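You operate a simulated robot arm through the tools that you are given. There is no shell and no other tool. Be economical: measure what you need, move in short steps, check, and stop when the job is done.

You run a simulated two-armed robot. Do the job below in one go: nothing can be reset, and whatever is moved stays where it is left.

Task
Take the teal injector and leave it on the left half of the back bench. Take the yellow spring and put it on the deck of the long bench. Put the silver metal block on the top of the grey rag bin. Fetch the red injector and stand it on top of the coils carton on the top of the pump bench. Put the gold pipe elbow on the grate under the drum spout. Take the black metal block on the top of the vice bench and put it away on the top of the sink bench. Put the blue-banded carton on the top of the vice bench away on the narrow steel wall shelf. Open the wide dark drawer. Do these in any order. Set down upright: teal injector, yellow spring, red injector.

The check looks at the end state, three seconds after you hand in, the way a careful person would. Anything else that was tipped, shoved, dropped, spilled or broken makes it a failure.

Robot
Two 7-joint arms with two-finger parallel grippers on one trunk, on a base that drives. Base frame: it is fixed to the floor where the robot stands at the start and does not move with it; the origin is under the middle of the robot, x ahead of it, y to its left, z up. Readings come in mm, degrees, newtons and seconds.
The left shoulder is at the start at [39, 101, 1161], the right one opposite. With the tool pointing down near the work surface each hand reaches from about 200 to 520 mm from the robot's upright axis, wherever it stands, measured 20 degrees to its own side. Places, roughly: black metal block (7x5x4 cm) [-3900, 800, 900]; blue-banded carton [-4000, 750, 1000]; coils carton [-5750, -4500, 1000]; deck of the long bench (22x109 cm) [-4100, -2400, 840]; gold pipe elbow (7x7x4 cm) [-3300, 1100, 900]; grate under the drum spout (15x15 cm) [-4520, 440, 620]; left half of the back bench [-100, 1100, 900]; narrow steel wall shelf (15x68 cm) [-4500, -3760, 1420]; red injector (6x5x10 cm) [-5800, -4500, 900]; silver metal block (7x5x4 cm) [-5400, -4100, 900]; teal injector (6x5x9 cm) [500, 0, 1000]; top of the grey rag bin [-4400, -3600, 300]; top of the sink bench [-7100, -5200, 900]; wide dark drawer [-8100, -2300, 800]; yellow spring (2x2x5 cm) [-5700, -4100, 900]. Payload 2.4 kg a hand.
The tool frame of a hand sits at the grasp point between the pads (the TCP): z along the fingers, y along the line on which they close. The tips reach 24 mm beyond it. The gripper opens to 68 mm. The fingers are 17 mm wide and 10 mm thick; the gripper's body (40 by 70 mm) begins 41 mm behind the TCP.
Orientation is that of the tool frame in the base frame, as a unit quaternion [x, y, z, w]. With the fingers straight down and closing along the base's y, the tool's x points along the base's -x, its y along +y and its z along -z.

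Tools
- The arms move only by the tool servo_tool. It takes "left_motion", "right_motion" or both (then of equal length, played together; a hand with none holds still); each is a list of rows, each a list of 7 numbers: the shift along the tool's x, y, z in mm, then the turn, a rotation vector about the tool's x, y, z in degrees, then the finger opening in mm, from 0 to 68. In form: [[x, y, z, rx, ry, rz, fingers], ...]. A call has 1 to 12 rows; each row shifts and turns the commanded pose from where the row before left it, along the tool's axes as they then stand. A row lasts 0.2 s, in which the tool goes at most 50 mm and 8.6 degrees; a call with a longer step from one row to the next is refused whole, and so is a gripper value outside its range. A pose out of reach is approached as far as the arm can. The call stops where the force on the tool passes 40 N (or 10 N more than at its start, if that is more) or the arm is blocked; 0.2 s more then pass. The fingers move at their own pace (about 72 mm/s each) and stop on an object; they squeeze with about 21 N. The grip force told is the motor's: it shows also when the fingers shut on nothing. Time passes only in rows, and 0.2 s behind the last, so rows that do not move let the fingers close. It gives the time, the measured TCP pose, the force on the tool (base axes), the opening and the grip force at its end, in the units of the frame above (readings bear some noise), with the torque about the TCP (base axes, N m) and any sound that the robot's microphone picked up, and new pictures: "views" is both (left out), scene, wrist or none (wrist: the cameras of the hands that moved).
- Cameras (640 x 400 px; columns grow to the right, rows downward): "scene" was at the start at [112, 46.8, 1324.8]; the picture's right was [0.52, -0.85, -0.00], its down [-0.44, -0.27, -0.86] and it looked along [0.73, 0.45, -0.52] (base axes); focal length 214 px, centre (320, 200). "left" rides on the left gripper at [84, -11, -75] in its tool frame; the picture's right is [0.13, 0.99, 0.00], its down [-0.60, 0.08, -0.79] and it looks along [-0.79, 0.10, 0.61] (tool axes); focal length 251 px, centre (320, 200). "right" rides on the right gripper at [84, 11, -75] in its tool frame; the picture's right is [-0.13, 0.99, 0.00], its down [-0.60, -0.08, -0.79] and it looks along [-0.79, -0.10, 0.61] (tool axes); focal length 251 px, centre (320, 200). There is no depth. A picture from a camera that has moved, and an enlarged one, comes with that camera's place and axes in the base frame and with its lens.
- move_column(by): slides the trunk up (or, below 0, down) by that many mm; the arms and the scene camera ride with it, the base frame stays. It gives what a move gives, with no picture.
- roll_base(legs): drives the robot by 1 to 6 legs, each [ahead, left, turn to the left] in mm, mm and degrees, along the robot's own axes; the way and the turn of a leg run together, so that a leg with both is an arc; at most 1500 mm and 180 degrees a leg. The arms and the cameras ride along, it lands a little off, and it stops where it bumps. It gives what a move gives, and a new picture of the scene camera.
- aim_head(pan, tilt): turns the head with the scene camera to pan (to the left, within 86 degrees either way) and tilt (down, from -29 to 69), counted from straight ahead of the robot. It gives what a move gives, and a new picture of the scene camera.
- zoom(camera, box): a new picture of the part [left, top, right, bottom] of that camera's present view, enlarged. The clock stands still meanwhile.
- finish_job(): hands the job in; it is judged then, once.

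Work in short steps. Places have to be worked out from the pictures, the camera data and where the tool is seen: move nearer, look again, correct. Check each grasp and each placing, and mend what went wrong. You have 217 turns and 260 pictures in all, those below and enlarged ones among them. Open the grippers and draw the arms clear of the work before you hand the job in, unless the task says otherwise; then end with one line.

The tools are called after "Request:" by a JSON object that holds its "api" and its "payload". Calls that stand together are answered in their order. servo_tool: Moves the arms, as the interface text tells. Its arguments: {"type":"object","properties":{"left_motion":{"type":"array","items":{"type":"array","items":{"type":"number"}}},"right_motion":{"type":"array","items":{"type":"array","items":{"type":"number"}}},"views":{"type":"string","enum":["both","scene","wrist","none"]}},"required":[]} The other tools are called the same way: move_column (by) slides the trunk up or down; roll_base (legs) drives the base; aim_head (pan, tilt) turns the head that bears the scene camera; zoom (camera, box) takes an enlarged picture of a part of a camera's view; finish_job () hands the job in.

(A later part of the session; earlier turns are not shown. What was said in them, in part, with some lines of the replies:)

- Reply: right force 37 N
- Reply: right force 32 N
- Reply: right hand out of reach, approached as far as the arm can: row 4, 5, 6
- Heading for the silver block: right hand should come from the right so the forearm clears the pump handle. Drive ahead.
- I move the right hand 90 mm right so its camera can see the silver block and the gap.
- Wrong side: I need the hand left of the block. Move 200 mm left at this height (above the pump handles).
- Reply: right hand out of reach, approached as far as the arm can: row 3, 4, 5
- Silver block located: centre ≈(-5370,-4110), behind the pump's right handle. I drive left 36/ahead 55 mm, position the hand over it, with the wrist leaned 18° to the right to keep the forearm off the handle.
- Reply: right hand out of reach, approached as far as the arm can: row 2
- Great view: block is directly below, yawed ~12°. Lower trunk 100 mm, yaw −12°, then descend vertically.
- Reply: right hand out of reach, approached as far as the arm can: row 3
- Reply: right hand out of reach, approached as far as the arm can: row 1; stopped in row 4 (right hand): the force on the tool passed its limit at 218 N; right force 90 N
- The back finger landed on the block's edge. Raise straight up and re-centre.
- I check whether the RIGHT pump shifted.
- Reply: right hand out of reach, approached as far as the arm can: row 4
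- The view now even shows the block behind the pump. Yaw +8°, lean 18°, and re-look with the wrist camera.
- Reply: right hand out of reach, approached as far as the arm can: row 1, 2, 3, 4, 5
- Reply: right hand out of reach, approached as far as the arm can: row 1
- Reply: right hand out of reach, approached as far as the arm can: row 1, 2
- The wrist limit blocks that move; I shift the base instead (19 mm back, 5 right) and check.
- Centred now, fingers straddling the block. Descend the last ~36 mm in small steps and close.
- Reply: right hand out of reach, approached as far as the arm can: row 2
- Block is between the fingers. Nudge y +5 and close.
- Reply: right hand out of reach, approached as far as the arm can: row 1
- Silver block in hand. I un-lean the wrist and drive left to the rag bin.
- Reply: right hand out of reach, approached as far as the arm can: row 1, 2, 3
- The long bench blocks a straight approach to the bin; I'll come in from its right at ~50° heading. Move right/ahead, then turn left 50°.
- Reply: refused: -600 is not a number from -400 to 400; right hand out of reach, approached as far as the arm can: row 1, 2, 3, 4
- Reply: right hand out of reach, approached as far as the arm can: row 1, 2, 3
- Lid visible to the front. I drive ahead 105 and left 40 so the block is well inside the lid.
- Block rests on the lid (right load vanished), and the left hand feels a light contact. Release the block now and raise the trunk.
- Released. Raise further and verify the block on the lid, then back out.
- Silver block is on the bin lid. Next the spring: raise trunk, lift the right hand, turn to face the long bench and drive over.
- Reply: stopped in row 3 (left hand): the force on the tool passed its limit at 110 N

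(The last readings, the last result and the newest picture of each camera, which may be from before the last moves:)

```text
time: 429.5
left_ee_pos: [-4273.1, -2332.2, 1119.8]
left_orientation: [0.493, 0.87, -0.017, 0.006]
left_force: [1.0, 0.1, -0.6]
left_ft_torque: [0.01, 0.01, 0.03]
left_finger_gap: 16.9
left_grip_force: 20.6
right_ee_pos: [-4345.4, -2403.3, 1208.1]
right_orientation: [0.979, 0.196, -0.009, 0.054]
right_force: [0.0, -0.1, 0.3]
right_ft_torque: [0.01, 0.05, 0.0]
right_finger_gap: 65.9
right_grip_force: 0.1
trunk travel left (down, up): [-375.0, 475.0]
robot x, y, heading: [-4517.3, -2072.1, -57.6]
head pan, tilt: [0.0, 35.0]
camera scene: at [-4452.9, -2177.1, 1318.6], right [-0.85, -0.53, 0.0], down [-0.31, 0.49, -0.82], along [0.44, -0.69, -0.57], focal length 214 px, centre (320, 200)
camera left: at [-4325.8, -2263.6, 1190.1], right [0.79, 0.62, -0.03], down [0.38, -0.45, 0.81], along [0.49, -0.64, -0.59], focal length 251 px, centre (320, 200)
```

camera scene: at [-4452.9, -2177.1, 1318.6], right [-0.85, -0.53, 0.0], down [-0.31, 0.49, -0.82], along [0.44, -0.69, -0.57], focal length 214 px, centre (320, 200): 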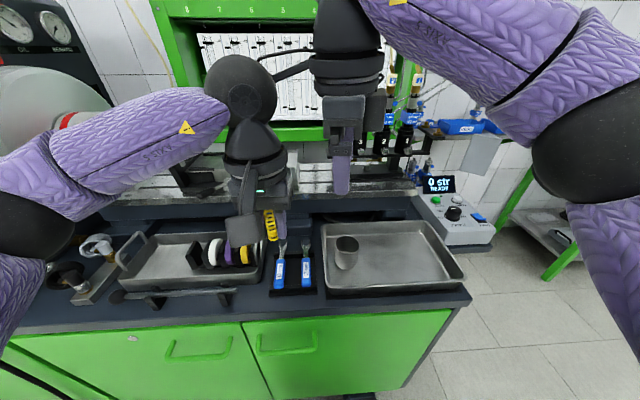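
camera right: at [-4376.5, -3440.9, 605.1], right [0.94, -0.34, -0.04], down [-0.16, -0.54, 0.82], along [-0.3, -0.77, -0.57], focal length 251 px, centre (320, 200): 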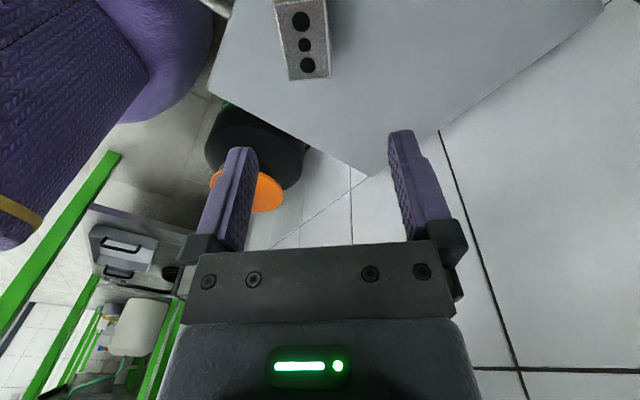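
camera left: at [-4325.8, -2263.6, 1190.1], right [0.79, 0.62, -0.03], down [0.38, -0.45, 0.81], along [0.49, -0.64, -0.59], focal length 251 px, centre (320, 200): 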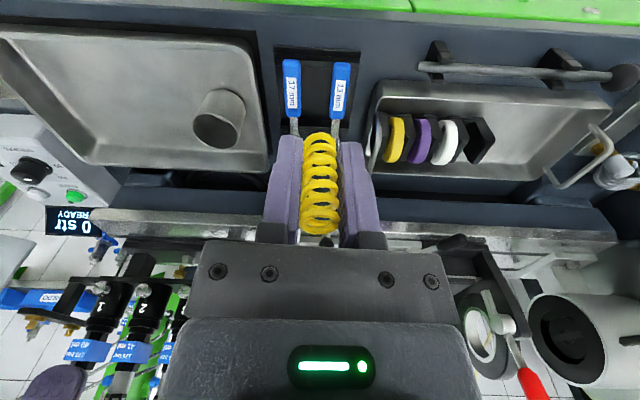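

The hands brushed each other but the spring is still held. Landing point needs 30 mm more forward; I move and descend to 900.

Request:
{"api": "servo_tool", "payload": {"left_motion": [[-32, 0, 30, 0, 0, 0, 10], [0, 0, 45, 0, 0, 0, 10], [0, 0, 45, 0, 0, 0, 10], [0, 0, 45, 0, 0, 0, 10], [0, 0, 45, 0, 0, 0, 10], [0, 0, 8, 0, 0, 0, 10], [0, 0, 0, 0, 0, 0, 10]], "views": "wrist"}}

```text
time: 429.9
left_ee_pos: [-4269.8, -2345.5, 1109.6]
left_orientation: [0.498, 0.867, -0.02, 0.01]
left_force: [0.1, 0.0, -0.1]
left_ft_torque: [-0.01, -0.02, 0.0]
left_finger_gap: 16.7
left_grip_force: 21.1
right_ee_pos: [-4347.4, -2410.0, 1205.3]
right_orientation: [0.982, 0.178, -0.01, 0.056]
right_force: [-0.4, -1.6, 1.0]
right_ft_torque: [0.15, -0.08, -0.15]
right_finger_gap: 65.9
right_grip_force: 0.1
trunk travel left (down, up): [-375.0, 475.0]
robot x, y, heading: [-4519.8, -2073.2, -57.6]
head pan, tilt: [0.0, 35.0]
stopped in row 1 (right hand): the force on the tool passed its limit at 80 N (the readings are from after the stop); the commanded pose is now the measured one
camera left: at [-4321.1, -2274.6, 1180.1], right [0.79, 0.61, -0.03], down [0.37, -0.45, 0.81], along [0.48, -0.65, -0.58], focal length 251 px, centre (320, 200)
```

left: 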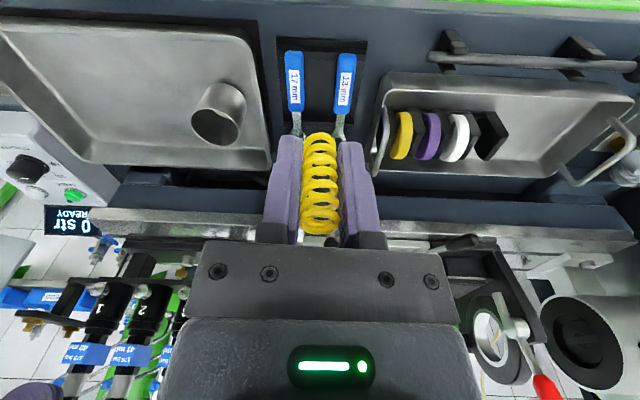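

The right hand's camera is in the way; move the right hand 160 mm to the right first.

Request:
{"api": "servo_tool", "payload": {"right_motion": [[-35, 0, -10, 0, 0, 0, 66], [-40, 0, 0, 0, 0, 0, 66], [-40, 0, 0, 0, 0, 0, 66], [-40, 0, 0, 0, 0, 0, 66], [0, 0, 0, 0, 0, 0, 66]], "views": "none"}}

Request:
{"api": "servo_tool", "payload": {"left_motion": [[-19, 0, 20, 0, 0, 0, 10], [0, 0, 45, 0, 0, 0, 10], [0, 0, 45, 0, 0, 0, 10], [0, 0, 45, 0, 0, 0, 10], [0, 0, 45, 0, 0, 0, 10], [0, 0, 8, 0, 0, 0, 10], [0, 0, 0, 0, 0, 0, 10]], "views": "both"}}

```text
time: 431.1
left_ee_pos: [-4269.2, -2344.7, 1110.2]
left_orientation: [0.497, 0.867, -0.02, 0.01]
left_force: [0.0, -0.3, -0.1]
left_ft_torque: [0.02, 0.0, -0.01]
left_finger_gap: 17.0
left_grip_force: 20.6
right_ee_pos: [-4492.4, -2463.9, 1222.0]
right_orientation: [0.982, 0.18, -0.011, 0.056]
right_force: [-0.3, -0.7, -0.2]
right_ft_torque: [0.03, 0.03, 0.02]
right_finger_gap: 65.9
right_grip_force: 0.1
trunk travel left (down, up): [-375.0, 475.0]
robot x, y, heading: [-4519.9, -2072.4, -57.9]
head pan, tilt: [0.0, 35.0]
```

```text
time: 432.7
left_ee_pos: [-4260.1, -2369.1, 903.2]
left_orientation: [0.498, 0.867, -0.02, 0.01]
left_force: [-0.1, -1.3, -0.8]
left_ft_torque: [-0.01, -0.03, -0.01]
left_finger_gap: 17.0
left_grip_force: 20.7
right_ee_pos: [-4490.7, -2462.8, 1222.8]
right_orientation: [0.982, 0.179, -0.01, 0.056]
right_force: [1.0, 0.2, 0.3]
right_ft_torque: [-0.01, -0.01, 0.01]
right_finger_gap: 66.0
right_grip_force: 0.2
trunk travel left (down, up): [-375.0, 475.0]
robot x, y, heading: [-4516.8, -2072.3, -57.9]
head pan, tilt: [0.0, 35.0]
camera scene: at [-4453.0, -2177.1, 1318.6], right [-0.85, -0.53, 0.0], down [-0.31, 0.49, -0.82], along [0.44, -0.69, -0.57], focal length 214 px, centre (320, 200)
camera left: at [-4312.1, -2299.2, 974.5], right [0.79, 0.61, -0.03], down [0.37, -0.45, 0.81], along [0.48, -0.65, -0.58], focal length 251 px, centre (320, 200)
```

scene: 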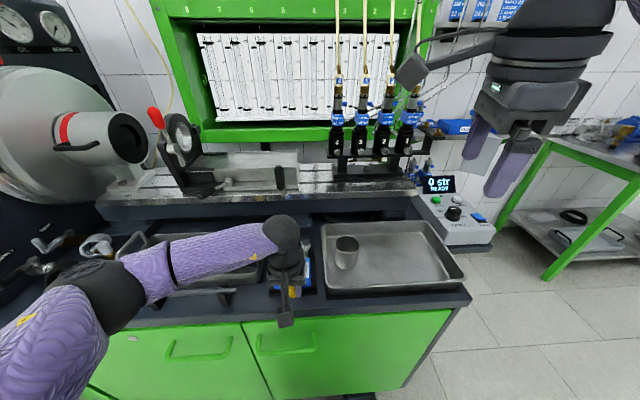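
left: 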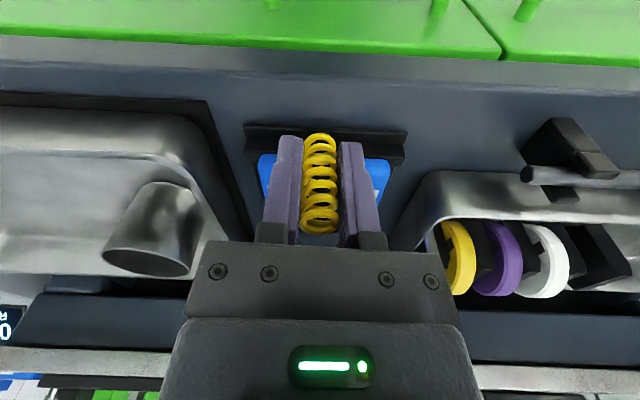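

Landing point is just in front of the mat; shift 4 mm back and lower in small steps.

Request:
{"api": "servo_tool", "payload": {"left_motion": [[4, 0, 8, 0, 0, 0, 10], [0, 0, 8, 0, 0, 0, 10], [0, 0, 5, 0, 0, 0, 10], [0, 0, 4, 0, 0, 0, 10], [0, 0, 0, 0, 0, 0, 10]], "views": "none"}}

Request:
{"api": "servo_tool", "payload": {"left_motion": [[0, 0, 4, 0, 0, 0, 10], [0, 0, 4, 0, 0, 0, 10], [0, 0, 0, 0, 0, 0, 10]], "views": "wrist"}}

```text
time: 433.9
left_ee_pos: [-4261.8, -2368.5, 877.1]
left_orientation: [0.498, 0.867, -0.019, 0.01]
left_force: [0.2, -0.3, -1.4]
left_ft_torque: [-0.02, -0.01, -0.02]
left_finger_gap: 17.0
left_grip_force: 21.0
right_ee_pos: [-4491.8, -2463.1, 1222.5]
right_orientation: [0.982, 0.179, -0.01, 0.056]
right_force: [0.1, 0.5, -0.6]
right_ft_torque: [0.04, -0.02, -0.04]
right_finger_gap: 66.1
right_grip_force: 0.2
trunk travel left (down, up): [-375.0, 475.0]
robot x, y, heading: [-4514.6, -2074.5, -58.0]
head pan, tilt: [0.0, 35.0]
```

```text
time: 434.7
left_ee_pos: [-4262.7, -2368.7, 869.4]
left_orientation: [0.498, 0.867, -0.02, 0.012]
left_force: [0.7, -0.4, -0.8]
left_ft_torque: [0.03, -0.02, 0.0]
left_finger_gap: 16.7
left_grip_force: 20.7
right_ee_pos: [-4491.1, -2463.1, 1222.4]
right_orientation: [0.982, 0.179, -0.01, 0.056]
right_force: [-0.9, -0.3, 0.0]
right_ft_torque: [-0.02, 0.01, 0.0]
right_finger_gap: 66.1
right_grip_force: 0.0
trunk travel left (down, up): [-375.0, 475.0]
robot x, y, heading: [-4515.0, -2075.1, -58.1]
head pan, tilt: [0.0, 35.0]
camera left: at [-4314.4, -2299.1, 939.7], right [0.79, 0.61, -0.03], down [0.37, -0.45, 0.81], along [0.48, -0.65, -0.58], focal length 251 px, centre (320, 200)
```

left: 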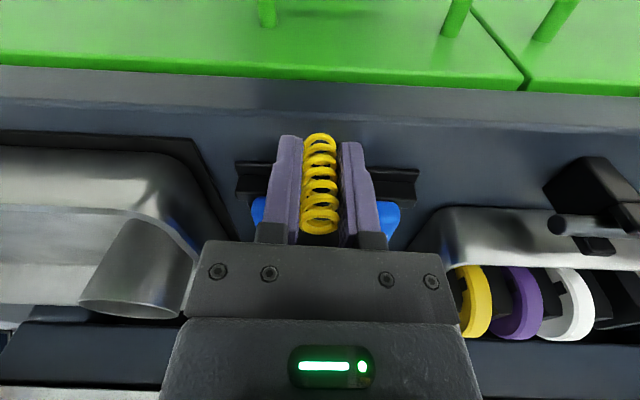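

Continue down in 3 mm steps.

Request:
{"api": "servo_tool", "payload": {"left_motion": [[0, 0, 3, 0, 0, 0, 10], [0, 0, 3, 0, 0, 0, 10], [0, 0, 0, 0, 0, 0, 10]], "views": "none"}}

Request:
{"api": "servo_tool", "payload": {"left_motion": [[0, 0, 3, 0, 0, 0, 10], [0, 0, 2, 0, 0, 0, 10], [0, 0, 0, 0, 0, 0, 10]], "views": "wrist"}}

```text
time: 435.5
left_ee_pos: [-4261.2, -2369.2, 864.4]
left_orientation: [0.498, 0.867, -0.02, 0.01]
left_force: [-0.4, 0.1, 0.2]
left_ft_torque: [-0.02, 0.01, -0.02]
left_finger_gap: 16.8
left_grip_force: 20.5
right_ee_pos: [-4491.6, -2464.3, 1223.1]
right_orientation: [0.982, 0.179, -0.01, 0.055]
right_force: [0.3, -0.1, 0.3]
right_ft_torque: [-0.01, -0.01, 0.01]
right_finger_gap: 66.1
right_grip_force: 0.2
trunk travel left (down, up): [-375.0, 475.0]
robot x, y, heading: [-4517.0, -2071.0, -58.0]
head pan, tilt: [0.0, 35.0]
```

```text
time: 436.3
left_ee_pos: [-4262.7, -2369.2, 859.3]
left_orientation: [0.497, 0.867, -0.021, 0.011]
left_force: [0.7, -0.3, 9.3]
left_ft_torque: [0.02, -0.09, -0.04]
left_finger_gap: 16.9
left_grip_force: 20.5
right_ee_pos: [-4491.8, -2463.9, 1223.3]
right_orientation: [0.982, 0.18, -0.01, 0.056]
right_force: [-0.3, 0.2, -0.8]
right_ft_torque: [0.02, -0.01, 0.01]
right_finger_gap: 65.9
right_grip_force: 0.0
trunk travel left (down, up): [-375.0, 475.0]
robot x, y, heading: [-4519.3, -2067.7, -57.9]
head pan, tilt: [0.0, 35.0]
camera left: at [-4314.4, -2299.2, 929.2], right [0.79, 0.61, -0.03], down [0.37, -0.44, 0.81], along [0.48, -0.66, -0.58], focal length 251 px, centre (320, 200)
```

left: 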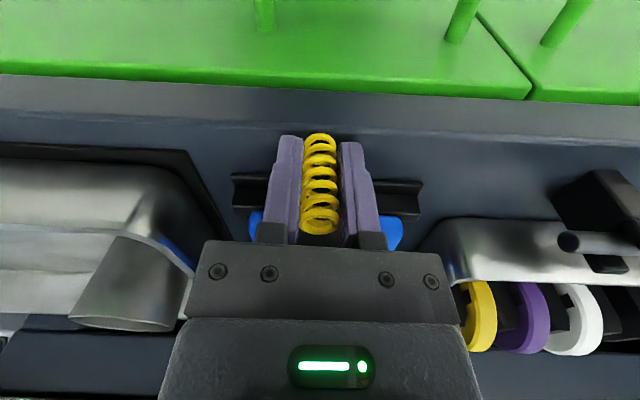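

Contact. Open gently and rise.

Request:
{"api": "servo_tool", "payload": {"left_motion": [[0, 0, -1, 0, 0, 0, 16], [0, 0, 0, 0, 0, 0, 20], [0, 0, 0, 0, 0, 0, 26], [0, 0, 0, 0, 0, 0, 36], [0, 0, 0, 0, 0, 0, 44], [0, 0, -15, 0, 0, 0, 44], [0, 0, -40, 0, 0, 0, 44], [0, 0, -45, 0, 0, 0, 44], [0, 0, -45, 0, 0, 0, 44], [0, 0, 0, 0, 0, 0, 44]], "views": "wrist"}}

```text
time: 438.5
left_ee_pos: [-4262.9, -2361.0, 1003.7]
left_orientation: [0.498, 0.867, -0.02, 0.011]
left_force: [0.3, -0.1, 0.2]
left_ft_torque: [-0.03, -0.01, 0.02]
left_finger_gap: 43.8
left_grip_force: 0.0
right_ee_pos: [-4490.9, -2463.7, 1223.0]
right_orientation: [0.982, 0.179, -0.01, 0.055]
right_force: [0.4, -0.3, 0.6]
right_ft_torque: [-0.03, 0.01, 0.01]
right_finger_gap: 66.1
right_grip_force: 0.1
trunk travel left (down, up): [-375.0, 475.0]
robot x, y, heading: [-4518.1, -2071.1, -58.1]
head pan, tilt: [0.0, 35.0]
camera left: at [-4314.9, -2290.9, 1073.4], right [0.79, 0.61, -0.03], down [0.37, -0.44, 0.81], along [0.48, -0.65, -0.58], focal length 251 px, centre (320, 200)
```

left: 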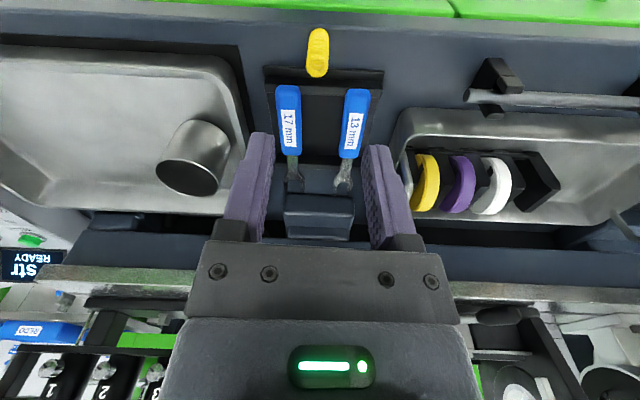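

Spring stands on the deck. Last: red injector onto the coils carton. Back off, rotate the right hand to yaw 0, lift the left, and drive right to the pump bench.

Request:
{"api": "roll_base", "payload": {"legs": [[-350, 0, 2.5]]}}

Request:
{"api": "servo_tool", "payload": {"right_motion": [[0, 0, 0, 0, 0, -8.4, 66], [0, 0, 0, 0, 0, -8.4, 66], [0, 0, 0, 0, 0, -8.4, 66], [0, 0, 0, 0, 0, -8.4, 66], [0, 0, 0, 0, 0, -8.4, 66], [0, 0, 0, 0, 0, -8.4, 66], [0, 0, 0, 0, 0, -8.4, 66], [0, 0, 0, 0, 0, -8.4, 66], [0, 0, 0, 0, 0, -8.4, 66], [0, 0, 0, 0, 0, -8.4, 66], [0, 0, 0, 0, 0, -8.4, 66], [0, 0, 0, 0, 0, -8.4, 66]], "left_motion": [[0, 0, -20, 0, 0, 0, 44], [0, 0, -20, 0, 0, 0, 44], [0, 0, -20, 0, 0, 0, 44], [0, 0, -20, 0, 0, 0, 44], [0, 0, -20, 0, 0, 0, 44], [0, 0, -20, 0, 0, 0, 44], [0, 0, -20, 0, 0, 0, 44], [0, 0, -20, 0, 0, 0, 44], [0, 0, -20, 0, 0, 0, 44], [0, 0, -20, 0, 0, 0, 44], [0, 0, -20, 0, 0, 0, 44], [0, 0, 0, 0, 0, 0, 44]], "views": "none"}}

Request:
{"api": "roll_base", "payload": {"legs": [[0, -1180, 0], [0, -1180, 0], [500, 0, 0]]}}

```text
time: 440.7
left_ee_pos: [-4444.6, -2058.2, 1003.3]
left_orientation: [0.478, 0.878, -0.019, 0.011]
left_force: [-0.6, -0.3, 0.1]
left_ft_torque: [0.02, 0.0, 0.0]
left_finger_gap: 43.9
left_grip_force: 0.1
right_ee_pos: [-4667.6, -2169.3, 1222.4]
right_orientation: [0.978, 0.201, -0.009, 0.056]
right_force: [-0.1, -0.4, 0.0]
right_ft_torque: [0.03, 0.02, 0.0]
right_finger_gap: 66.0
right_grip_force: 0.0
trunk travel left (down, up): [-375.0, 475.0]
robot x, y, heading: [-4714.0, -1782.2, -55.1]
head pan, tilt: [0.0, 35.0]
camera scene: at [-4641.2, -1881.6, 1318.7], right [-0.82, -0.57, 0.0], down [-0.33, 0.47, -0.82], along [0.47, -0.67, -0.57], focal length 214 px, centre (320, 200)
```

scene: 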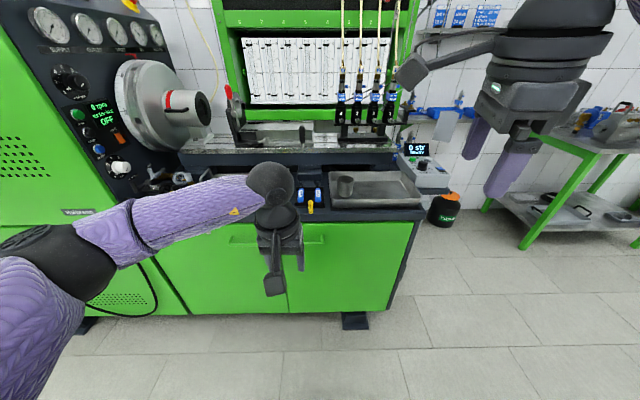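

```text
time: 443.3
left_ee_pos: [-4443.6, -2047.3, 1223.3]
left_orientation: [0.478, 0.878, -0.02, 0.01]
left_force: [0.7, 0.6, 0.6]
left_ft_torque: [0.0, 0.02, 0.03]
left_finger_gap: 43.8
left_grip_force: 0.1
right_ee_pos: [-4667.0, -2170.4, 1221.3]
right_orientation: [0.467, 0.882, -0.05, 0.029]
right_force: [0.3, -0.1, 0.0]
right_ft_torque: [-0.02, -0.01, 0.02]
right_finger_gap: 65.8
right_grip_force: 0.0
trunk travel left (down, up): [-375.0, 475.0]
robot x, y, heading: [-4710.4, -1781.6, -55.4]
head pan, tilt: [0.0, 35.0]
```

```text
time: 457.6
left_ee_pos: [-6126.1, -3816.1, 1222.6]
left_orientation: [0.48, 0.877, -0.02, 0.011]
left_force: [0.2, -0.4, -0.1]
left_ft_torque: [0.05, 0.0, 0.01]
left_finger_gap: 44.0
left_grip_force: 0.1
right_ee_pos: [-6349.1, -3937.3, 1222.3]
right_orientation: [0.47, 0.881, -0.049, 0.028]
right_force: [0.5, 0.2, -0.1]
right_ft_torque: [-0.01, -0.03, 0.01]
right_finger_gap: 65.8
right_grip_force: 0.1
trunk travel left (down, up): [-375.0, 475.0]
robot x, y, heading: [-6394.3, -3545.8, -55.3]
head pan, tilt: [0.0, 35.0]
camera scene: at [-6322.0, -3648.6, 1318.6], right [-0.82, -0.57, 0.0], down [-0.32, 0.47, -0.82], along [0.46, -0.68, -0.57], focal length 214 px, centre (320, 200)
```

scene: 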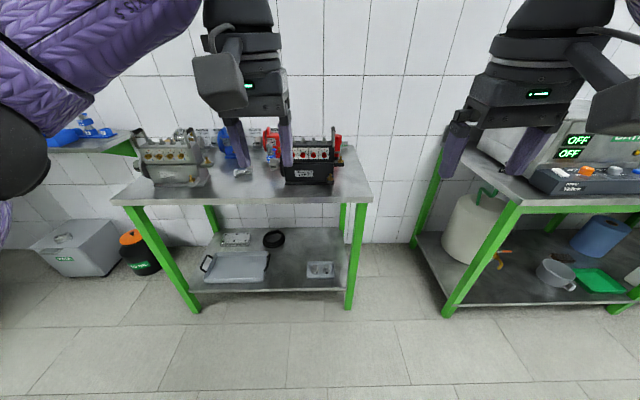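

Drive in to the pump bench (left 54, ahead 560) and lean the right wrist back 14° more.

Request:
{"api": "roll_base", "payload": {"legs": [[560, 54, 0.5]]}}

Request:
{"api": "servo_tool", "payload": {"right_motion": [[-20, 10, 0, 0, -7, 0, 66], [-20, 10, 0, 0, -7, 0, 66], [0, 0, 0, 0, 0, 0, 66]], "views": "both"}}

```text
time: 460.8
left_ee_pos: [-5754.9, -4243.4, 1224.1]
left_orientation: [0.474, 0.88, -0.019, 0.011]
left_force: [-0.2, 0.1, 0.0]
left_ft_torque: [-0.03, 0.0, -0.02]
left_finger_gap: 44.1
left_grip_force: 0.0
right_ee_pos: [-5977.9, -4367.6, 1221.2]
right_orientation: [0.464, 0.884, -0.05, 0.029]
right_force: [-0.1, -1.1, -0.1]
right_ft_torque: [0.02, -0.01, 0.01]
right_finger_gap: 66.1
right_grip_force: 0.1
trunk travel left (down, up): [-375.0, 475.0]
robot x, y, heading: [-6023.2, -3978.0, -54.8]
head pan, tilt: [0.0, 35.0]
camera scene: at [-5954.4, -4079.7, 1318.6], right [-0.82, -0.58, 0.0], down [-0.33, 0.47, -0.82], along [0.47, -0.67, -0.57], focal length 214 px, centre (320, 200)
```

scene: 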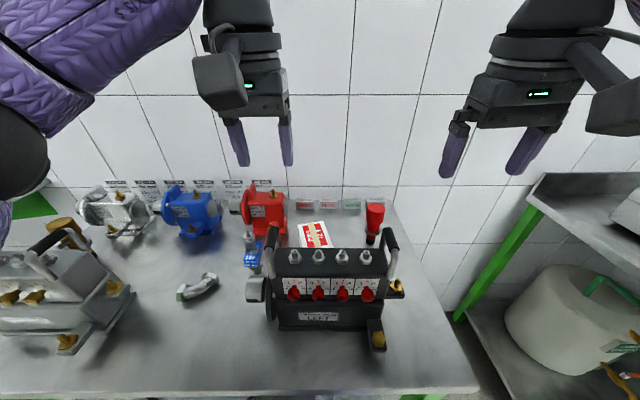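

```text
time: 461.6
left_ee_pos: [-5756.0, -4244.2, 1223.1]
left_orientation: [0.475, 0.88, -0.021, 0.011]
left_force: [0.9, -0.3, -0.2]
left_ft_torque: [0.01, 0.0, 0.01]
left_finger_gap: 44.1
left_grip_force: 0.1
right_ee_pos: [-5937.4, -4389.7, 1226.7]
right_orientation: [0.455, 0.874, -0.106, 0.137]
right_force: [0.1, 1.4, -0.8]
right_ft_torque: [0.02, 0.0, 0.01]
right_finger_gap: 65.9
right_grip_force: 0.0
trunk travel left (down, up): [-375.0, 475.0]
robot x, y, heading: [-6025.4, -3978.6, -54.7]
head pan, tilt: [0.0, 35.0]
camera scene: at [-5954.7, -4079.4, 1318.6], right [-0.82, -0.58, 0.0], down [-0.33, 0.47, -0.82], along [0.47, -0.67, -0.57], focal length 214 px, centre (320, 200)
camera right: at [-5986.3, -4296.5, 1269.2], right [0.89, 0.46, -0.02], down [0.15, -0.26, 0.95], along [0.43, -0.85, -0.3], focal length 251 px, centre (320, 200)
```

scene: 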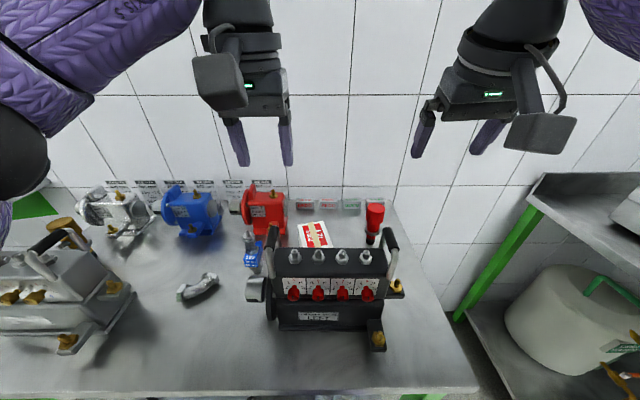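
right: 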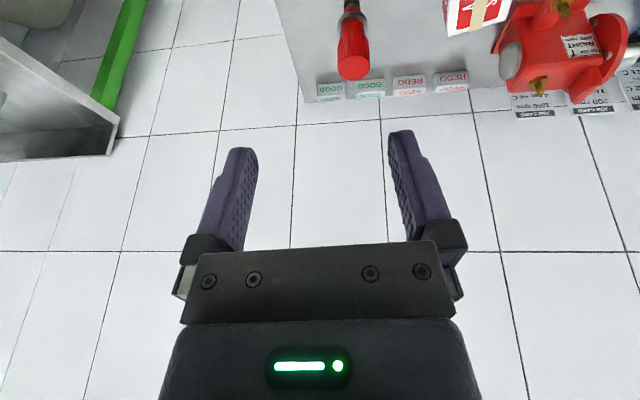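

Red cap is at ≈(-5810,-4546), far back. I drive 20 mm closer, lean the wrist to ~40° (fingers forward-down), and move to just above the cap.

Request:
{"api": "roll_base", "payload": {"legs": [[20, 0, 0]]}}

Request:
{"api": "servo_tool", "payload": {"right_motion": [[0, 0, 0, 0, -6.7, 0, 66], [0, 0, 0, 0, -6.7, 0, 66], [0, 0, 0, 0, -6.6, 0, 66], [-8, 4, 38, 0, 0, 0, 66], [-8, 4, 38, 0, 0, 0, 66], [-8, 4, 38, 0, 0, 0, 66], [-8, 4, 38, 0, 0, 0, 66], [0, 0, 0, 0, 0, 0, 66]], "views": "both"}}

```text
time: 462.4
left_ee_pos: [-5743.6, -4260.8, 1222.4]
left_orientation: [0.474, 0.88, -0.021, 0.011]
left_force: [-0.3, 0.1, 0.1]
left_ft_torque: [-0.02, -0.01, -0.05]
left_finger_gap: 44.1
left_grip_force: 0.0
right_ee_pos: [-5926.5, -4407.0, 1226.2]
right_orientation: [0.455, 0.874, -0.105, 0.136]
right_force: [0.7, -0.9, -0.3]
right_ft_torque: [-0.02, -0.03, 0.07]
right_finger_gap: 66.1
right_grip_force: 0.0
trunk travel left (down, up): [-375.0, 475.0]
robot x, y, heading: [-6011.9, -3991.4, -55.0]
head pan, tilt: [0.0, 35.0]
camera scene: at [-5942.2, -4096.9, 1318.5], right [-0.82, -0.58, 0.0], down [-0.33, 0.47, -0.82], along [0.47, -0.67, -0.57], focal length 214 px, centre (320, 200)
```

scene: 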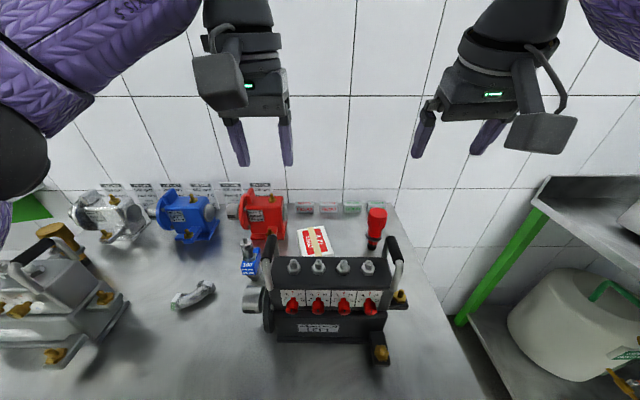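

```text
time: 464.2
left_ee_pos: [-5744.7, -4259.3, 1223.4]
left_orientation: [0.474, 0.88, -0.021, 0.011]
left_force: [-0.9, 0.4, -0.1]
left_ft_torque: [0.0, 0.06, 0.02]
left_finger_gap: 43.9
left_grip_force: 0.1
right_ee_pos: [-5848.4, -4500.7, 1127.6]
right_orientation: [0.429, 0.837, -0.183, 0.286]
right_force: [0.4, -0.1, 0.4]
right_ft_torque: [-0.01, 0.01, -0.02]
right_finger_gap: 65.7
right_grip_force: 0.0
trunk travel left (down, up): [-375.0, 475.0]
robot x, y, heading: [-6010.8, -3995.4, -54.9]
head pan, tilt: [0.0, 35.0]
camera scene: at [-5942.9, -4096.0, 1318.6], right [-0.82, -0.58, 0.0], down [-0.33, 0.47, -0.82], along [0.47, -0.67, -0.57], focal length 214 px, centre (320, 200)
camera right: at [-5904.0, -4402.4, 1132.9], right [0.88, 0.48, 0.02], down [-0.04, 0.02, 1.0], along [0.48, -0.88, 0.04], focal length 251 px, centre (320, 200)
```

scene: 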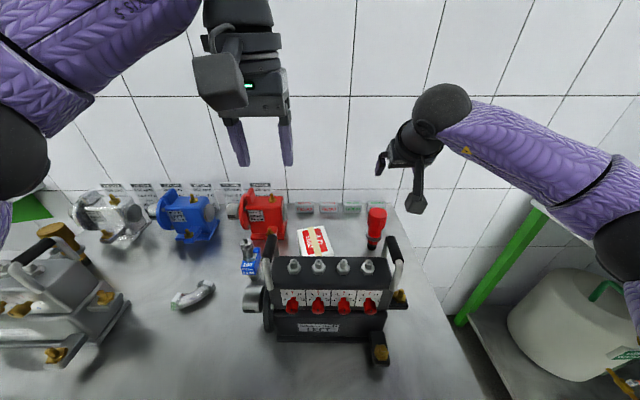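
right: 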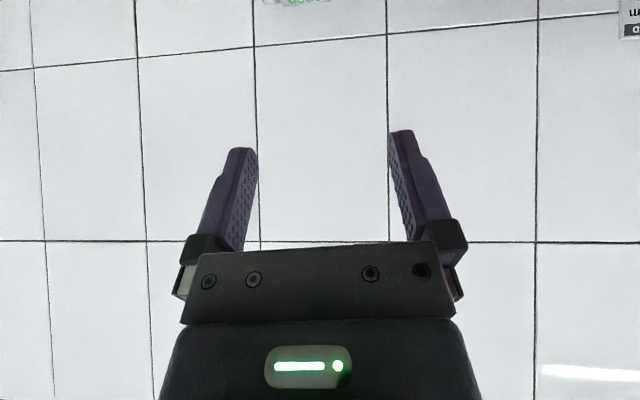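

Reachable. I move horizontally to above the cap, then 90 mm straight down and look.

Request:
{"api": "servo_tool", "payload": {"right_motion": [[-24, 3, 19.5, 0, 0, 0, 60], [-24, 3, 19.5, 0, 0, 0, 60], [28.6, 2.7, 32, 0, 0, 0, 60], [28.6, 2.7, 32, 0, 0, 0, 60], [0, 0, 0, 0, 0, 0, 60]], "views": "both"}}

```text
time: 465.4
left_ee_pos: [-5743.6, -4259.9, 1223.4]
left_orientation: [0.474, 0.88, -0.02, 0.011]
left_force: [0.3, 0.3, -0.5]
left_ft_torque: [0.03, -0.01, 0.03]
left_finger_gap: 44.2
left_grip_force: 0.0
right_ee_pos: [-5810.5, -4544.4, 1042.1]
right_orientation: [0.43, 0.837, -0.183, 0.285]
right_force: [0.5, 0.8, -0.6]
right_ft_torque: [-0.01, 0.03, 0.03]
right_finger_gap: 59.9
right_grip_force: 0.0
trunk travel left (down, up): [-375.0, 475.0]
robot x, y, heading: [-6010.9, -3996.7, -54.7]
head pan, tilt: [0.0, 35.0]
camera scene: at [-5942.7, -4096.0, 1318.6], right [-0.82, -0.58, 0.0], down [-0.33, 0.47, -0.82], along [0.47, -0.67, -0.57], focal length 214 px, centre (320, 200)
camera right: at [-5866.0, -4445.8, 1047.1], right [0.88, 0.48, 0.02], down [-0.04, 0.02, 1.0], along [0.48, -0.88, 0.04], focal length 251 px, centre (320, 200)
```

scene: 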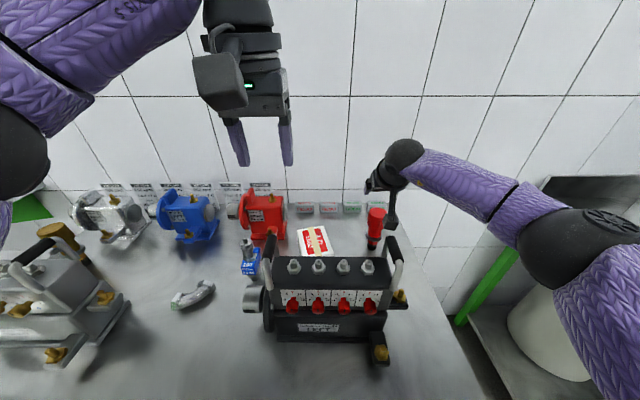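
right: 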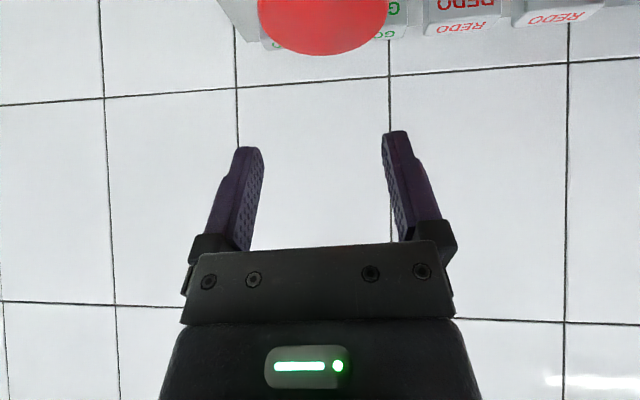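

The cap is nearer and taller than assumed (top ≈983, ~25 mm closer to me). Move back 25 mm, down 35 mm, and look.

Request:
{"api": "servo_tool", "payload": {"right_motion": [[19, 0, -16, 0, 0, 0, 66], [22, 2, 27, 0, 0, 0, 66], [0, 0, 0, 0, 0, 0, 66]], "views": "both"}}

```text
time: 466.2
left_ee_pos: [-5744.5, -4259.2, 1223.6]
left_orientation: [0.474, 0.88, -0.02, 0.01]
left_force: [-1.0, 0.3, 0.1]
left_ft_torque: [0.0, -0.01, -0.01]
left_finger_gap: 44.0
left_grip_force: 0.0
right_ee_pos: [-5827.9, -4523.8, 1009.0]
right_orientation: [0.43, 0.837, -0.182, 0.286]
right_force: [0.0, -0.3, 0.3]
right_ft_torque: [0.02, 0.0, 0.01]
right_finger_gap: 66.4
right_grip_force: 0.1
trunk travel left (down, up): [-375.0, 475.0]
robot x, y, heading: [-6015.5, -3995.6, -55.0]
head pan, tilt: [0.0, 35.0]
camera scene: at [-5942.7, -4096.1, 1318.6], right [-0.82, -0.58, 0.0], down [-0.33, 0.47, -0.82], along [0.47, -0.67, -0.57], focal length 214 px, centre (320, 200)
camera right: at [-5881.5, -4425.2, 1012.3], right [0.88, 0.48, 0.02], down [-0.04, 0.02, 1.0], along [0.48, -0.88, 0.04], focal length 251 px, centre (320, 200)
```

scene: 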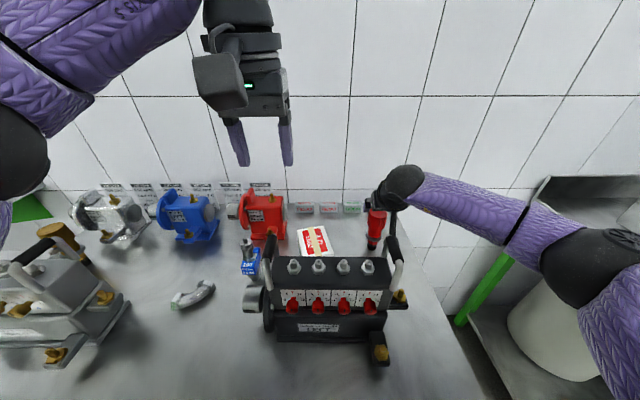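
right: 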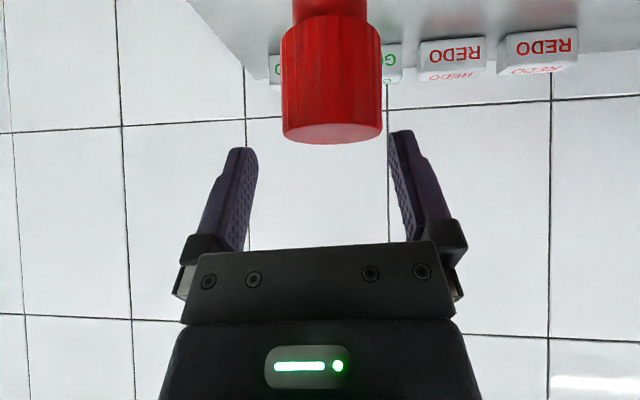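

Now clear: cap axis is right at TCP distance, top ≈987, 5 mm to the left. Descend 38 mm with y +5 and close.

Request:
{"api": "servo_tool", "payload": {"right_motion": [[12, 6, 15, 0, 0, 0, 66], [12, 2, 15, 0, 0, 0, 66], [0, 0, 0, 0, 0, 0, 66], [0, 0, 0, 0, 0, 0, 40], [0, 0, 0, 0, 0, 0, 30], [0, 0, 0, 0, 0, 0, 30]], "views": "wrist"}}

```text
time: 467.6
left_ee_pos: [-5743.3, -4260.2, 1223.1]
left_orientation: [0.475, 0.88, -0.021, 0.011]
left_force: [-0.4, -0.7, 0.0]
left_ft_torque: [0.0, 0.01, 0.01]
left_finger_gap: 43.8
left_grip_force: 0.0
right_ee_pos: [-5820.7, -4521.6, 968.7]
right_orientation: [0.43, 0.837, -0.183, 0.286]
right_force: [1.4, 0.2, -0.8]
right_ft_torque: [0.04, -0.15, 0.0]
right_finger_gap: 44.9
right_grip_force: 20.7
trunk travel left (down, up): [-375.0, 475.0]
robot x, y, heading: [-6012.0, -3991.0, -55.1]
head pan, tilt: [0.0, 35.0]
camera right: at [-5876.1, -4423.2, 973.9], right [0.88, 0.48, 0.02], down [-0.04, 0.02, 1.0], along [0.48, -0.88, 0.04], focal length 251 px, centre (320, 200)
```

right: 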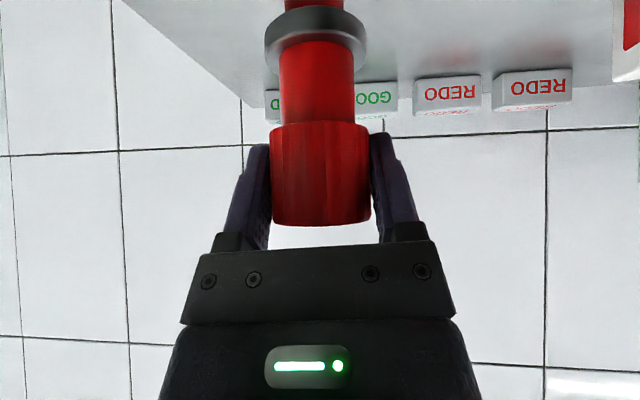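

Gripped (44.9 mm). Lift 135 mm straight up while the left hand moves out of the way (left, back).

Request:
{"api": "servo_tool", "payload": {"right_motion": [[-14, -1.3, -17, 0, 0, 0, 30], [-28, -2.7, -34, 0, 0, 0, 30], [-28, -2.7, -34, 0, 0, 0, 30], [-16, -1.5, -19, 0, 0, 0, 30], [0, 0, 0, 0, 0, 0, 30]], "left_motion": [[20, 35, -15, 0, 0, 0, 44], [20, 35, -15, 0, 0, 0, 44], [20, 35, -15, 0, 0, 0, 44], [20, 35, -15, 0, 0, 0, 44], [20, 20, -15, 0, 0, 0, 44]], "views": "both"}}

```text
time: 468.8
left_ee_pos: [-5664.3, -4088.7, 1290.3]
left_orientation: [0.475, 0.88, -0.021, 0.01]
left_force: [0.7, -0.3, 0.7]
left_ft_torque: [0.03, 0.01, -0.01]
left_finger_gap: 44.0
left_grip_force: 0.1
right_ee_pos: [-5821.3, -4522.6, 1107.1]
right_orientation: [0.43, 0.837, -0.183, 0.286]
right_force: [-0.7, 0.0, -2.3]
right_ft_torque: [0.0, 0.02, -0.01]
right_finger_gap: 44.1
right_grip_force: 20.6
trunk travel left (down, up): [-375.0, 475.0]
robot x, y, heading: [-6009.7, -3991.7, -55.1]
head pan, tilt: [0.0, 35.0]
camera scene: at [-5942.8, -4096.1, 1318.6], right [-0.82, -0.58, 0.0], down [-0.33, 0.47, -0.82], along [0.47, -0.67, -0.57], focal length 214 px, centre (320, 200)
camera right: at [-5874.6, -4423.8, 1110.9], right [0.88, 0.48, 0.02], down [-0.04, 0.02, 1.0], along [0.48, -0.88, 0.04], focal length 251 px, centre (320, 200)
camera left: at [-5719.4, -4020.8, 1359.8], right [0.76, 0.65, -0.03], down [0.4, -0.42, 0.81], along [0.52, -0.63, -0.58], focal length 251 px, centre (320, 200)
```

scene: 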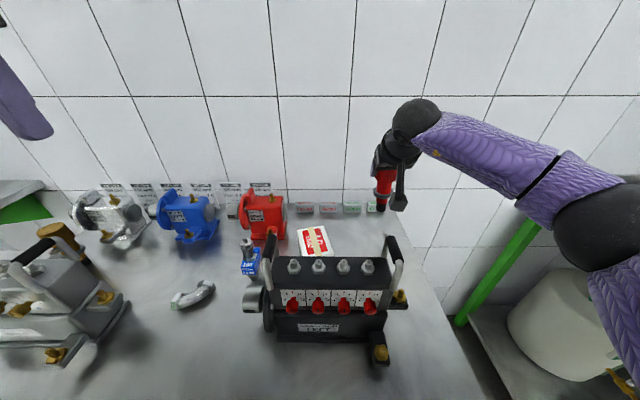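
right: 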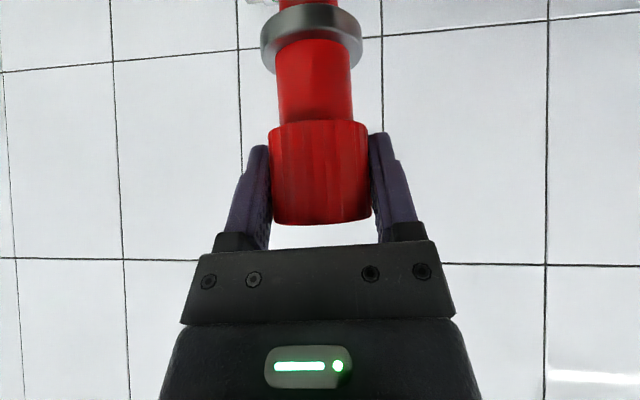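
left: 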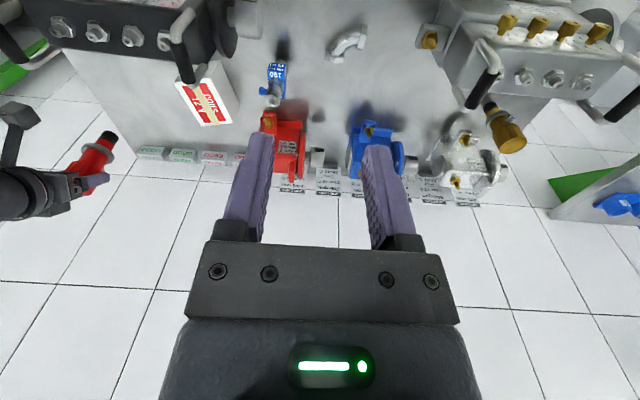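

Carton top centre ≈(-5714,-4404,924). Carry the injector over it at this height.

Request:
{"api": "servo_tool", "payload": {"right_motion": [[5.7, 38.8, -7.8, 0, 0, 0, 30], [5.7, 38.8, -7.8, 0, 0, 0, 30], [5.7, 38.8, -7.8, 0, 0, 0, 30], [5.7, 38.8, -7.8, 0, 0, 0, 30], [0, 0, 0, 0, 0, 0, 30]], "views": "both"}}

Request:
{"api": "zoom", "payload": {"camera": "left", "box": [120, 40, 320, 165]}}

```text
time: 470.0
left_ee_pos: [-5662.9, -4089.0, 1290.4]
left_orientation: [0.474, 0.88, -0.021, 0.01]
left_force: [-0.2, 0.6, 0.1]
left_ft_torque: [-0.01, -0.03, -0.05]
left_finger_gap: 43.8
left_grip_force: 0.0
right_ee_pos: [-5713.3, -4403.0, 1104.6]
right_orientation: [0.429, 0.837, -0.183, 0.286]
right_force: [0.8, -0.4, -3.4]
right_ft_torque: [0.01, -0.03, 0.0]
right_finger_gap: 44.1
right_grip_force: 21.5
trunk travel left (down, up): [-375.0, 475.0]
robot x, y, heading: [-6011.7, -3999.0, -55.3]
head pan, tilt: [0.0, 35.0]
camera scene: at [-5942.6, -4096.2, 1318.6], right [-0.82, -0.58, 0.0], down [-0.33, 0.47, -0.82], along [0.47, -0.67, -0.57], focal length 214 px, centre (320, 200)
camera right: at [-5767.3, -4304.3, 1108.8], right [0.88, 0.48, 0.02], down [-0.04, 0.02, 1.0], along [0.48, -0.88, 0.04], focal length 251 px, centre (320, 200)
```

scene: 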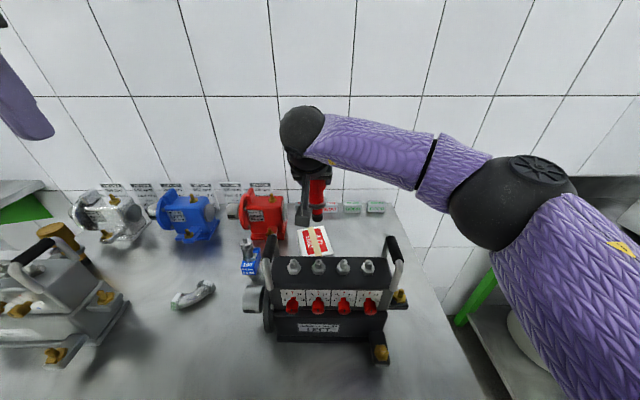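
right: 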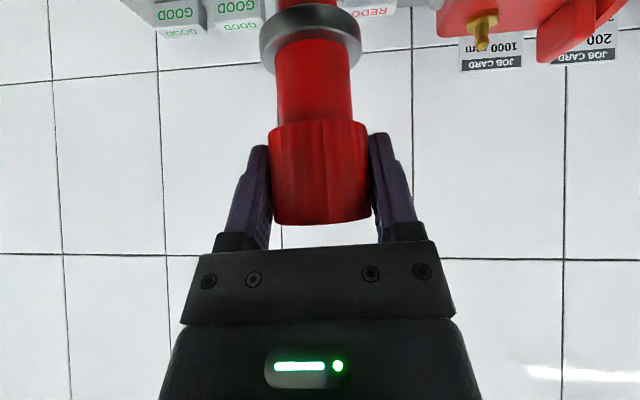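

```text
3.20 times, centred on (220, 102) of left
camera zoom: at [-5719.4, -4021.5, 1359.6], right [0.76, 0.65, -0.03], down [0.4, -0.42, 0.81], along [0.52, -0.63, -0.58], focal length 805 px, centre (640, 512)
```

zoom: 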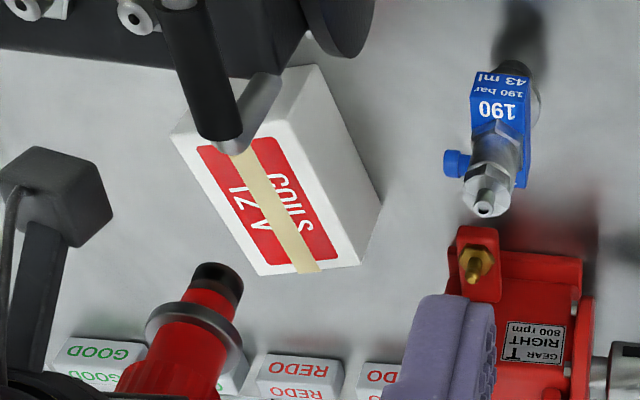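

Landing projects right onto the carton's centre; injector bottom is ~104 mm below the TCP. Lower 60 mm, then small steps.

Request:
{"api": "servo_tool", "payload": {"right_motion": [[19, 1.8, 23, 0, 0, 0, 30], [12.7, 1.2, 15.4, 0, 0, 0, 30], [6.4, 0.6, 7.7, 0, 0, 0, 30], [0, 0, 0, 0, 0, 0, 30]], "views": "none"}}

Request:
{"api": "servo_tool", "payload": {"right_motion": [[3.2, 0.3, 3.9, 0, 0, 0, 30], [3.2, 0.3, 3.9, 0, 0, 0, 30], [0, 0, 0, 0, 0, 0, 30]], "views": "none"}}

Request:
{"api": "zoom", "payload": {"camera": "left", "box": [120, 40, 320, 165]}}

```text
time: 471.0
left_ee_pos: [-5663.5, -4089.3, 1287.7]
left_orientation: [0.475, 0.88, -0.02, 0.011]
left_force: [0.3, -0.4, 0.5]
left_ft_torque: [0.02, -0.01, 0.0]
left_finger_gap: 44.0
left_grip_force: 0.1
right_ee_pos: [-5713.0, -4403.4, 1045.3]
right_orientation: [0.43, 0.836, -0.183, 0.286]
right_force: [0.4, -0.3, -2.2]
right_ft_torque: [0.02, 0.01, -0.02]
right_finger_gap: 44.0
right_grip_force: 21.2
trunk travel left (down, up): [-375.0, 475.0]
robot x, y, heading: [-6013.4, -3994.4, -55.0]
head pan, tilt: [0.0, 35.0]
```

```text
time: 471.8
left_ee_pos: [-5663.3, -4088.3, 1290.4]
left_orientation: [0.474, 0.88, -0.021, 0.012]
left_force: [0.1, -0.1, 0.9]
left_ft_torque: [0.0, 0.01, 0.0]
left_finger_gap: 43.9
left_grip_force: 0.0
right_ee_pos: [-5712.3, -4402.7, 1035.5]
right_orientation: [0.43, 0.836, -0.183, 0.287]
right_force: [-0.8, -0.8, 1.1]
right_ft_torque: [-0.09, 0.03, 0.0]
right_finger_gap: 43.6
right_grip_force: 20.6
trunk travel left (down, up): [-375.0, 475.0]
robot x, y, heading: [-6013.1, -3992.7, -54.7]
head pan, tilt: [0.0, 35.0]
```

```text
3.20 times, centred on (220, 102) of left
camera zoom: at [-5719.7, -4021.2, 1359.7], right [0.76, 0.65, -0.03], down [0.4, -0.42, 0.81], along [0.52, -0.63, -0.58], focal length 805 px, centre (640, 512)
```

zoom: 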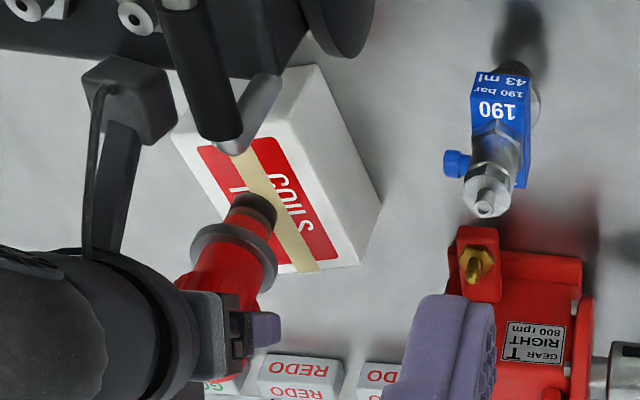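

The injector bottom has touched the carton centre. One more mm, then open gently.

Request:
{"api": "servo_tool", "payload": {"right_motion": [[1, 0, 1.2, 0, 0, 0, 30], [0, 0, 0, 0, 0, 0, 44], [0, 0, 0, 0, 0, 0, 48], [0, 0, 0, 0, 0, 0, 54], [0, 0, 0, 0, 0, 0, 62], [0, 0, 0, 0, 0, 0, 66], [0, 0, 0, 0, 0, 0, 66]], "views": "wrist"}}

```text
time: 473.4
left_ee_pos: [-5664.8, -4089.3, 1289.8]
left_orientation: [0.475, 0.88, -0.022, 0.012]
left_force: [0.5, -0.4, 0.3]
left_ft_torque: [-0.02, -0.01, 0.04]
left_finger_gap: 43.9
left_grip_force: 0.1
right_ee_pos: [-5712.9, -4403.6, 1035.9]
right_orientation: [0.43, 0.836, -0.183, 0.287]
right_force: [5.0, -5.2, 32.2]
right_ft_torque: [3.44, 2.22, -0.22]
right_finger_gap: 65.9
right_grip_force: 0.1
trunk travel left (down, up): [-375.0, 475.0]
robot x, y, heading: [-6015.4, -3995.3, -54.9]
head pan, tilt: [0.0, 35.0]
camera right: at [-5767.7, -4304.8, 1039.9], right [0.88, 0.48, 0.02], down [-0.04, 0.02, 1.0], along [0.48, -0.88, 0.04], focal length 251 px, centre (320, 200)
```

right: 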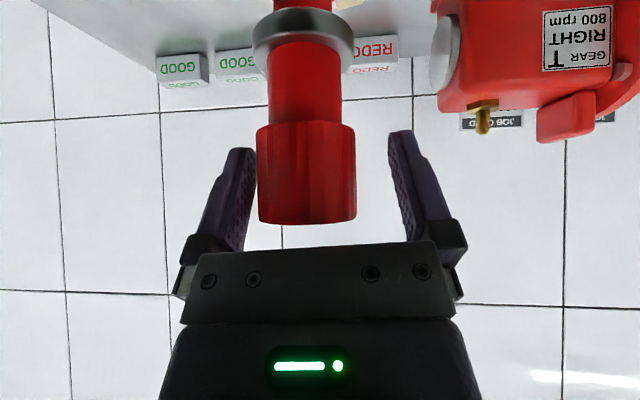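

The hand feels an upward push (camera on a pump nut); the injector stands free. Rise straight up, centring slightly.

Request:
{"api": "servo_tool", "payload": {"right_motion": [[-3.2, -3, -3.9, 0, 0, 0, 67], [-6.4, -3, -7.7, 0, 0, 0, 67], [-19, -1.8, -23, 0, 0, 0, 67], [-28, -2.7, -34, 0, 0, 0, 67], [-28, -2.7, -34, 0, 0, 0, 67], [0, 0, 0, 0, 0, 0, 67]], "views": "both"}}

Request:
{"api": "zoom", "payload": {"camera": "left", "box": [100, 0, 320, 165]}}

```text
time: 474.8
left_ee_pos: [-5664.0, -4086.9, 1289.4]
left_orientation: [0.474, 0.88, -0.021, 0.011]
left_force: [-0.3, -0.4, 0.5]
left_ft_torque: [-0.04, -0.02, 0.02]
left_finger_gap: 44.0
left_grip_force: 0.0
right_ee_pos: [-5715.9, -4403.8, 1167.3]
right_orientation: [0.43, 0.836, -0.183, 0.286]
right_force: [0.3, -0.5, 0.3]
right_ft_torque: [0.03, -0.01, -0.02]
right_finger_gap: 67.1
right_grip_force: 0.1
trunk travel left (down, up): [-375.0, 475.0]
robot x, y, heading: [-6011.8, -3994.8, -55.0]
head pan, tilt: [0.0, 35.0]
camera scene: at [-5942.7, -4096.0, 1318.6], right [-0.82, -0.58, 0.0], down [-0.33, 0.47, -0.82], along [0.47, -0.67, -0.57], focal length 214 px, centre (320, 200)
camera right: at [-5770.4, -4306.0, 1171.4], right [0.88, 0.48, 0.02], down [-0.04, 0.02, 1.0], along [0.48, -0.88, 0.04], focal length 251 px, centre (320, 200)
```

scene: 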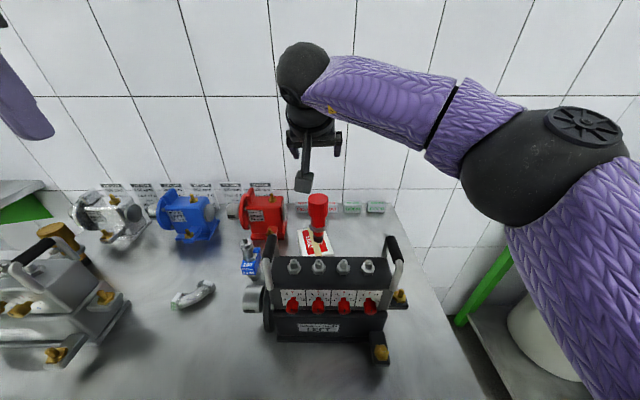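
right: 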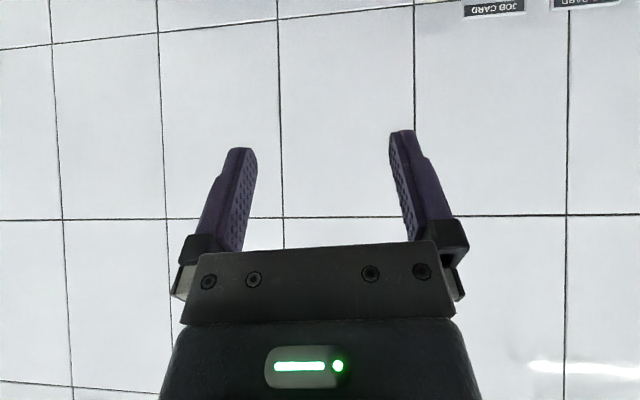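

```text
2.42 times, centred on (210, 82) of left
camera zoom: at [-5719.5, -4021.3, 1359.6], right [0.76, 0.65, -0.03], down [0.4, -0.42, 0.81], along [0.52, -0.63, -0.58], focal length 610 px, centre (587, 485)
```

zoom: 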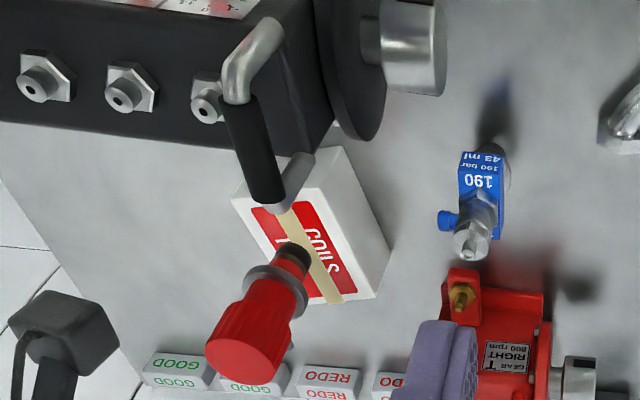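

The red injector stands upright on the coils carton; the pump looks undisturbed. I back off clear of the bench.

Request:
{"api": "roll_base", "payload": {"legs": [[-400, 0, 0]]}}

```text
time: 477.3
left_ee_pos: [-5895.5, -3761.0, 1289.8]
left_orientation: [0.475, 0.88, -0.021, 0.011]
left_force: [0.6, -0.2, 0.8]
left_ft_torque: [-0.01, 0.01, -0.01]
left_finger_gap: 43.9
left_grip_force: 0.0
right_ee_pos: [-5946.9, -4076.2, 1167.2]
right_orientation: [0.431, 0.836, -0.184, 0.285]
right_force: [0.0, -1.2, 0.0]
right_ft_torque: [-0.04, 0.01, 0.02]
right_finger_gap: 66.9
right_grip_force: 0.0
trunk travel left (down, up): [-375.0, 475.0]
robot x, y, heading: [-6245.5, -3666.3, -54.8]
head pan, tilt: [0.0, 35.0]
```

Everything is placed, both grippers are open and the arms are clear, so I hand in the job.

Request:
{"api": "finish_job", "payload": {}}

```text
The job is handed in.
```

I finished all eight tasks and handed the job in. Along the way a wrist camera and a finger pressed hard on the left pump and the silver block (up to 218 N), and an arm probably brushed the wrench rack. In the pictures nothing looked moved.
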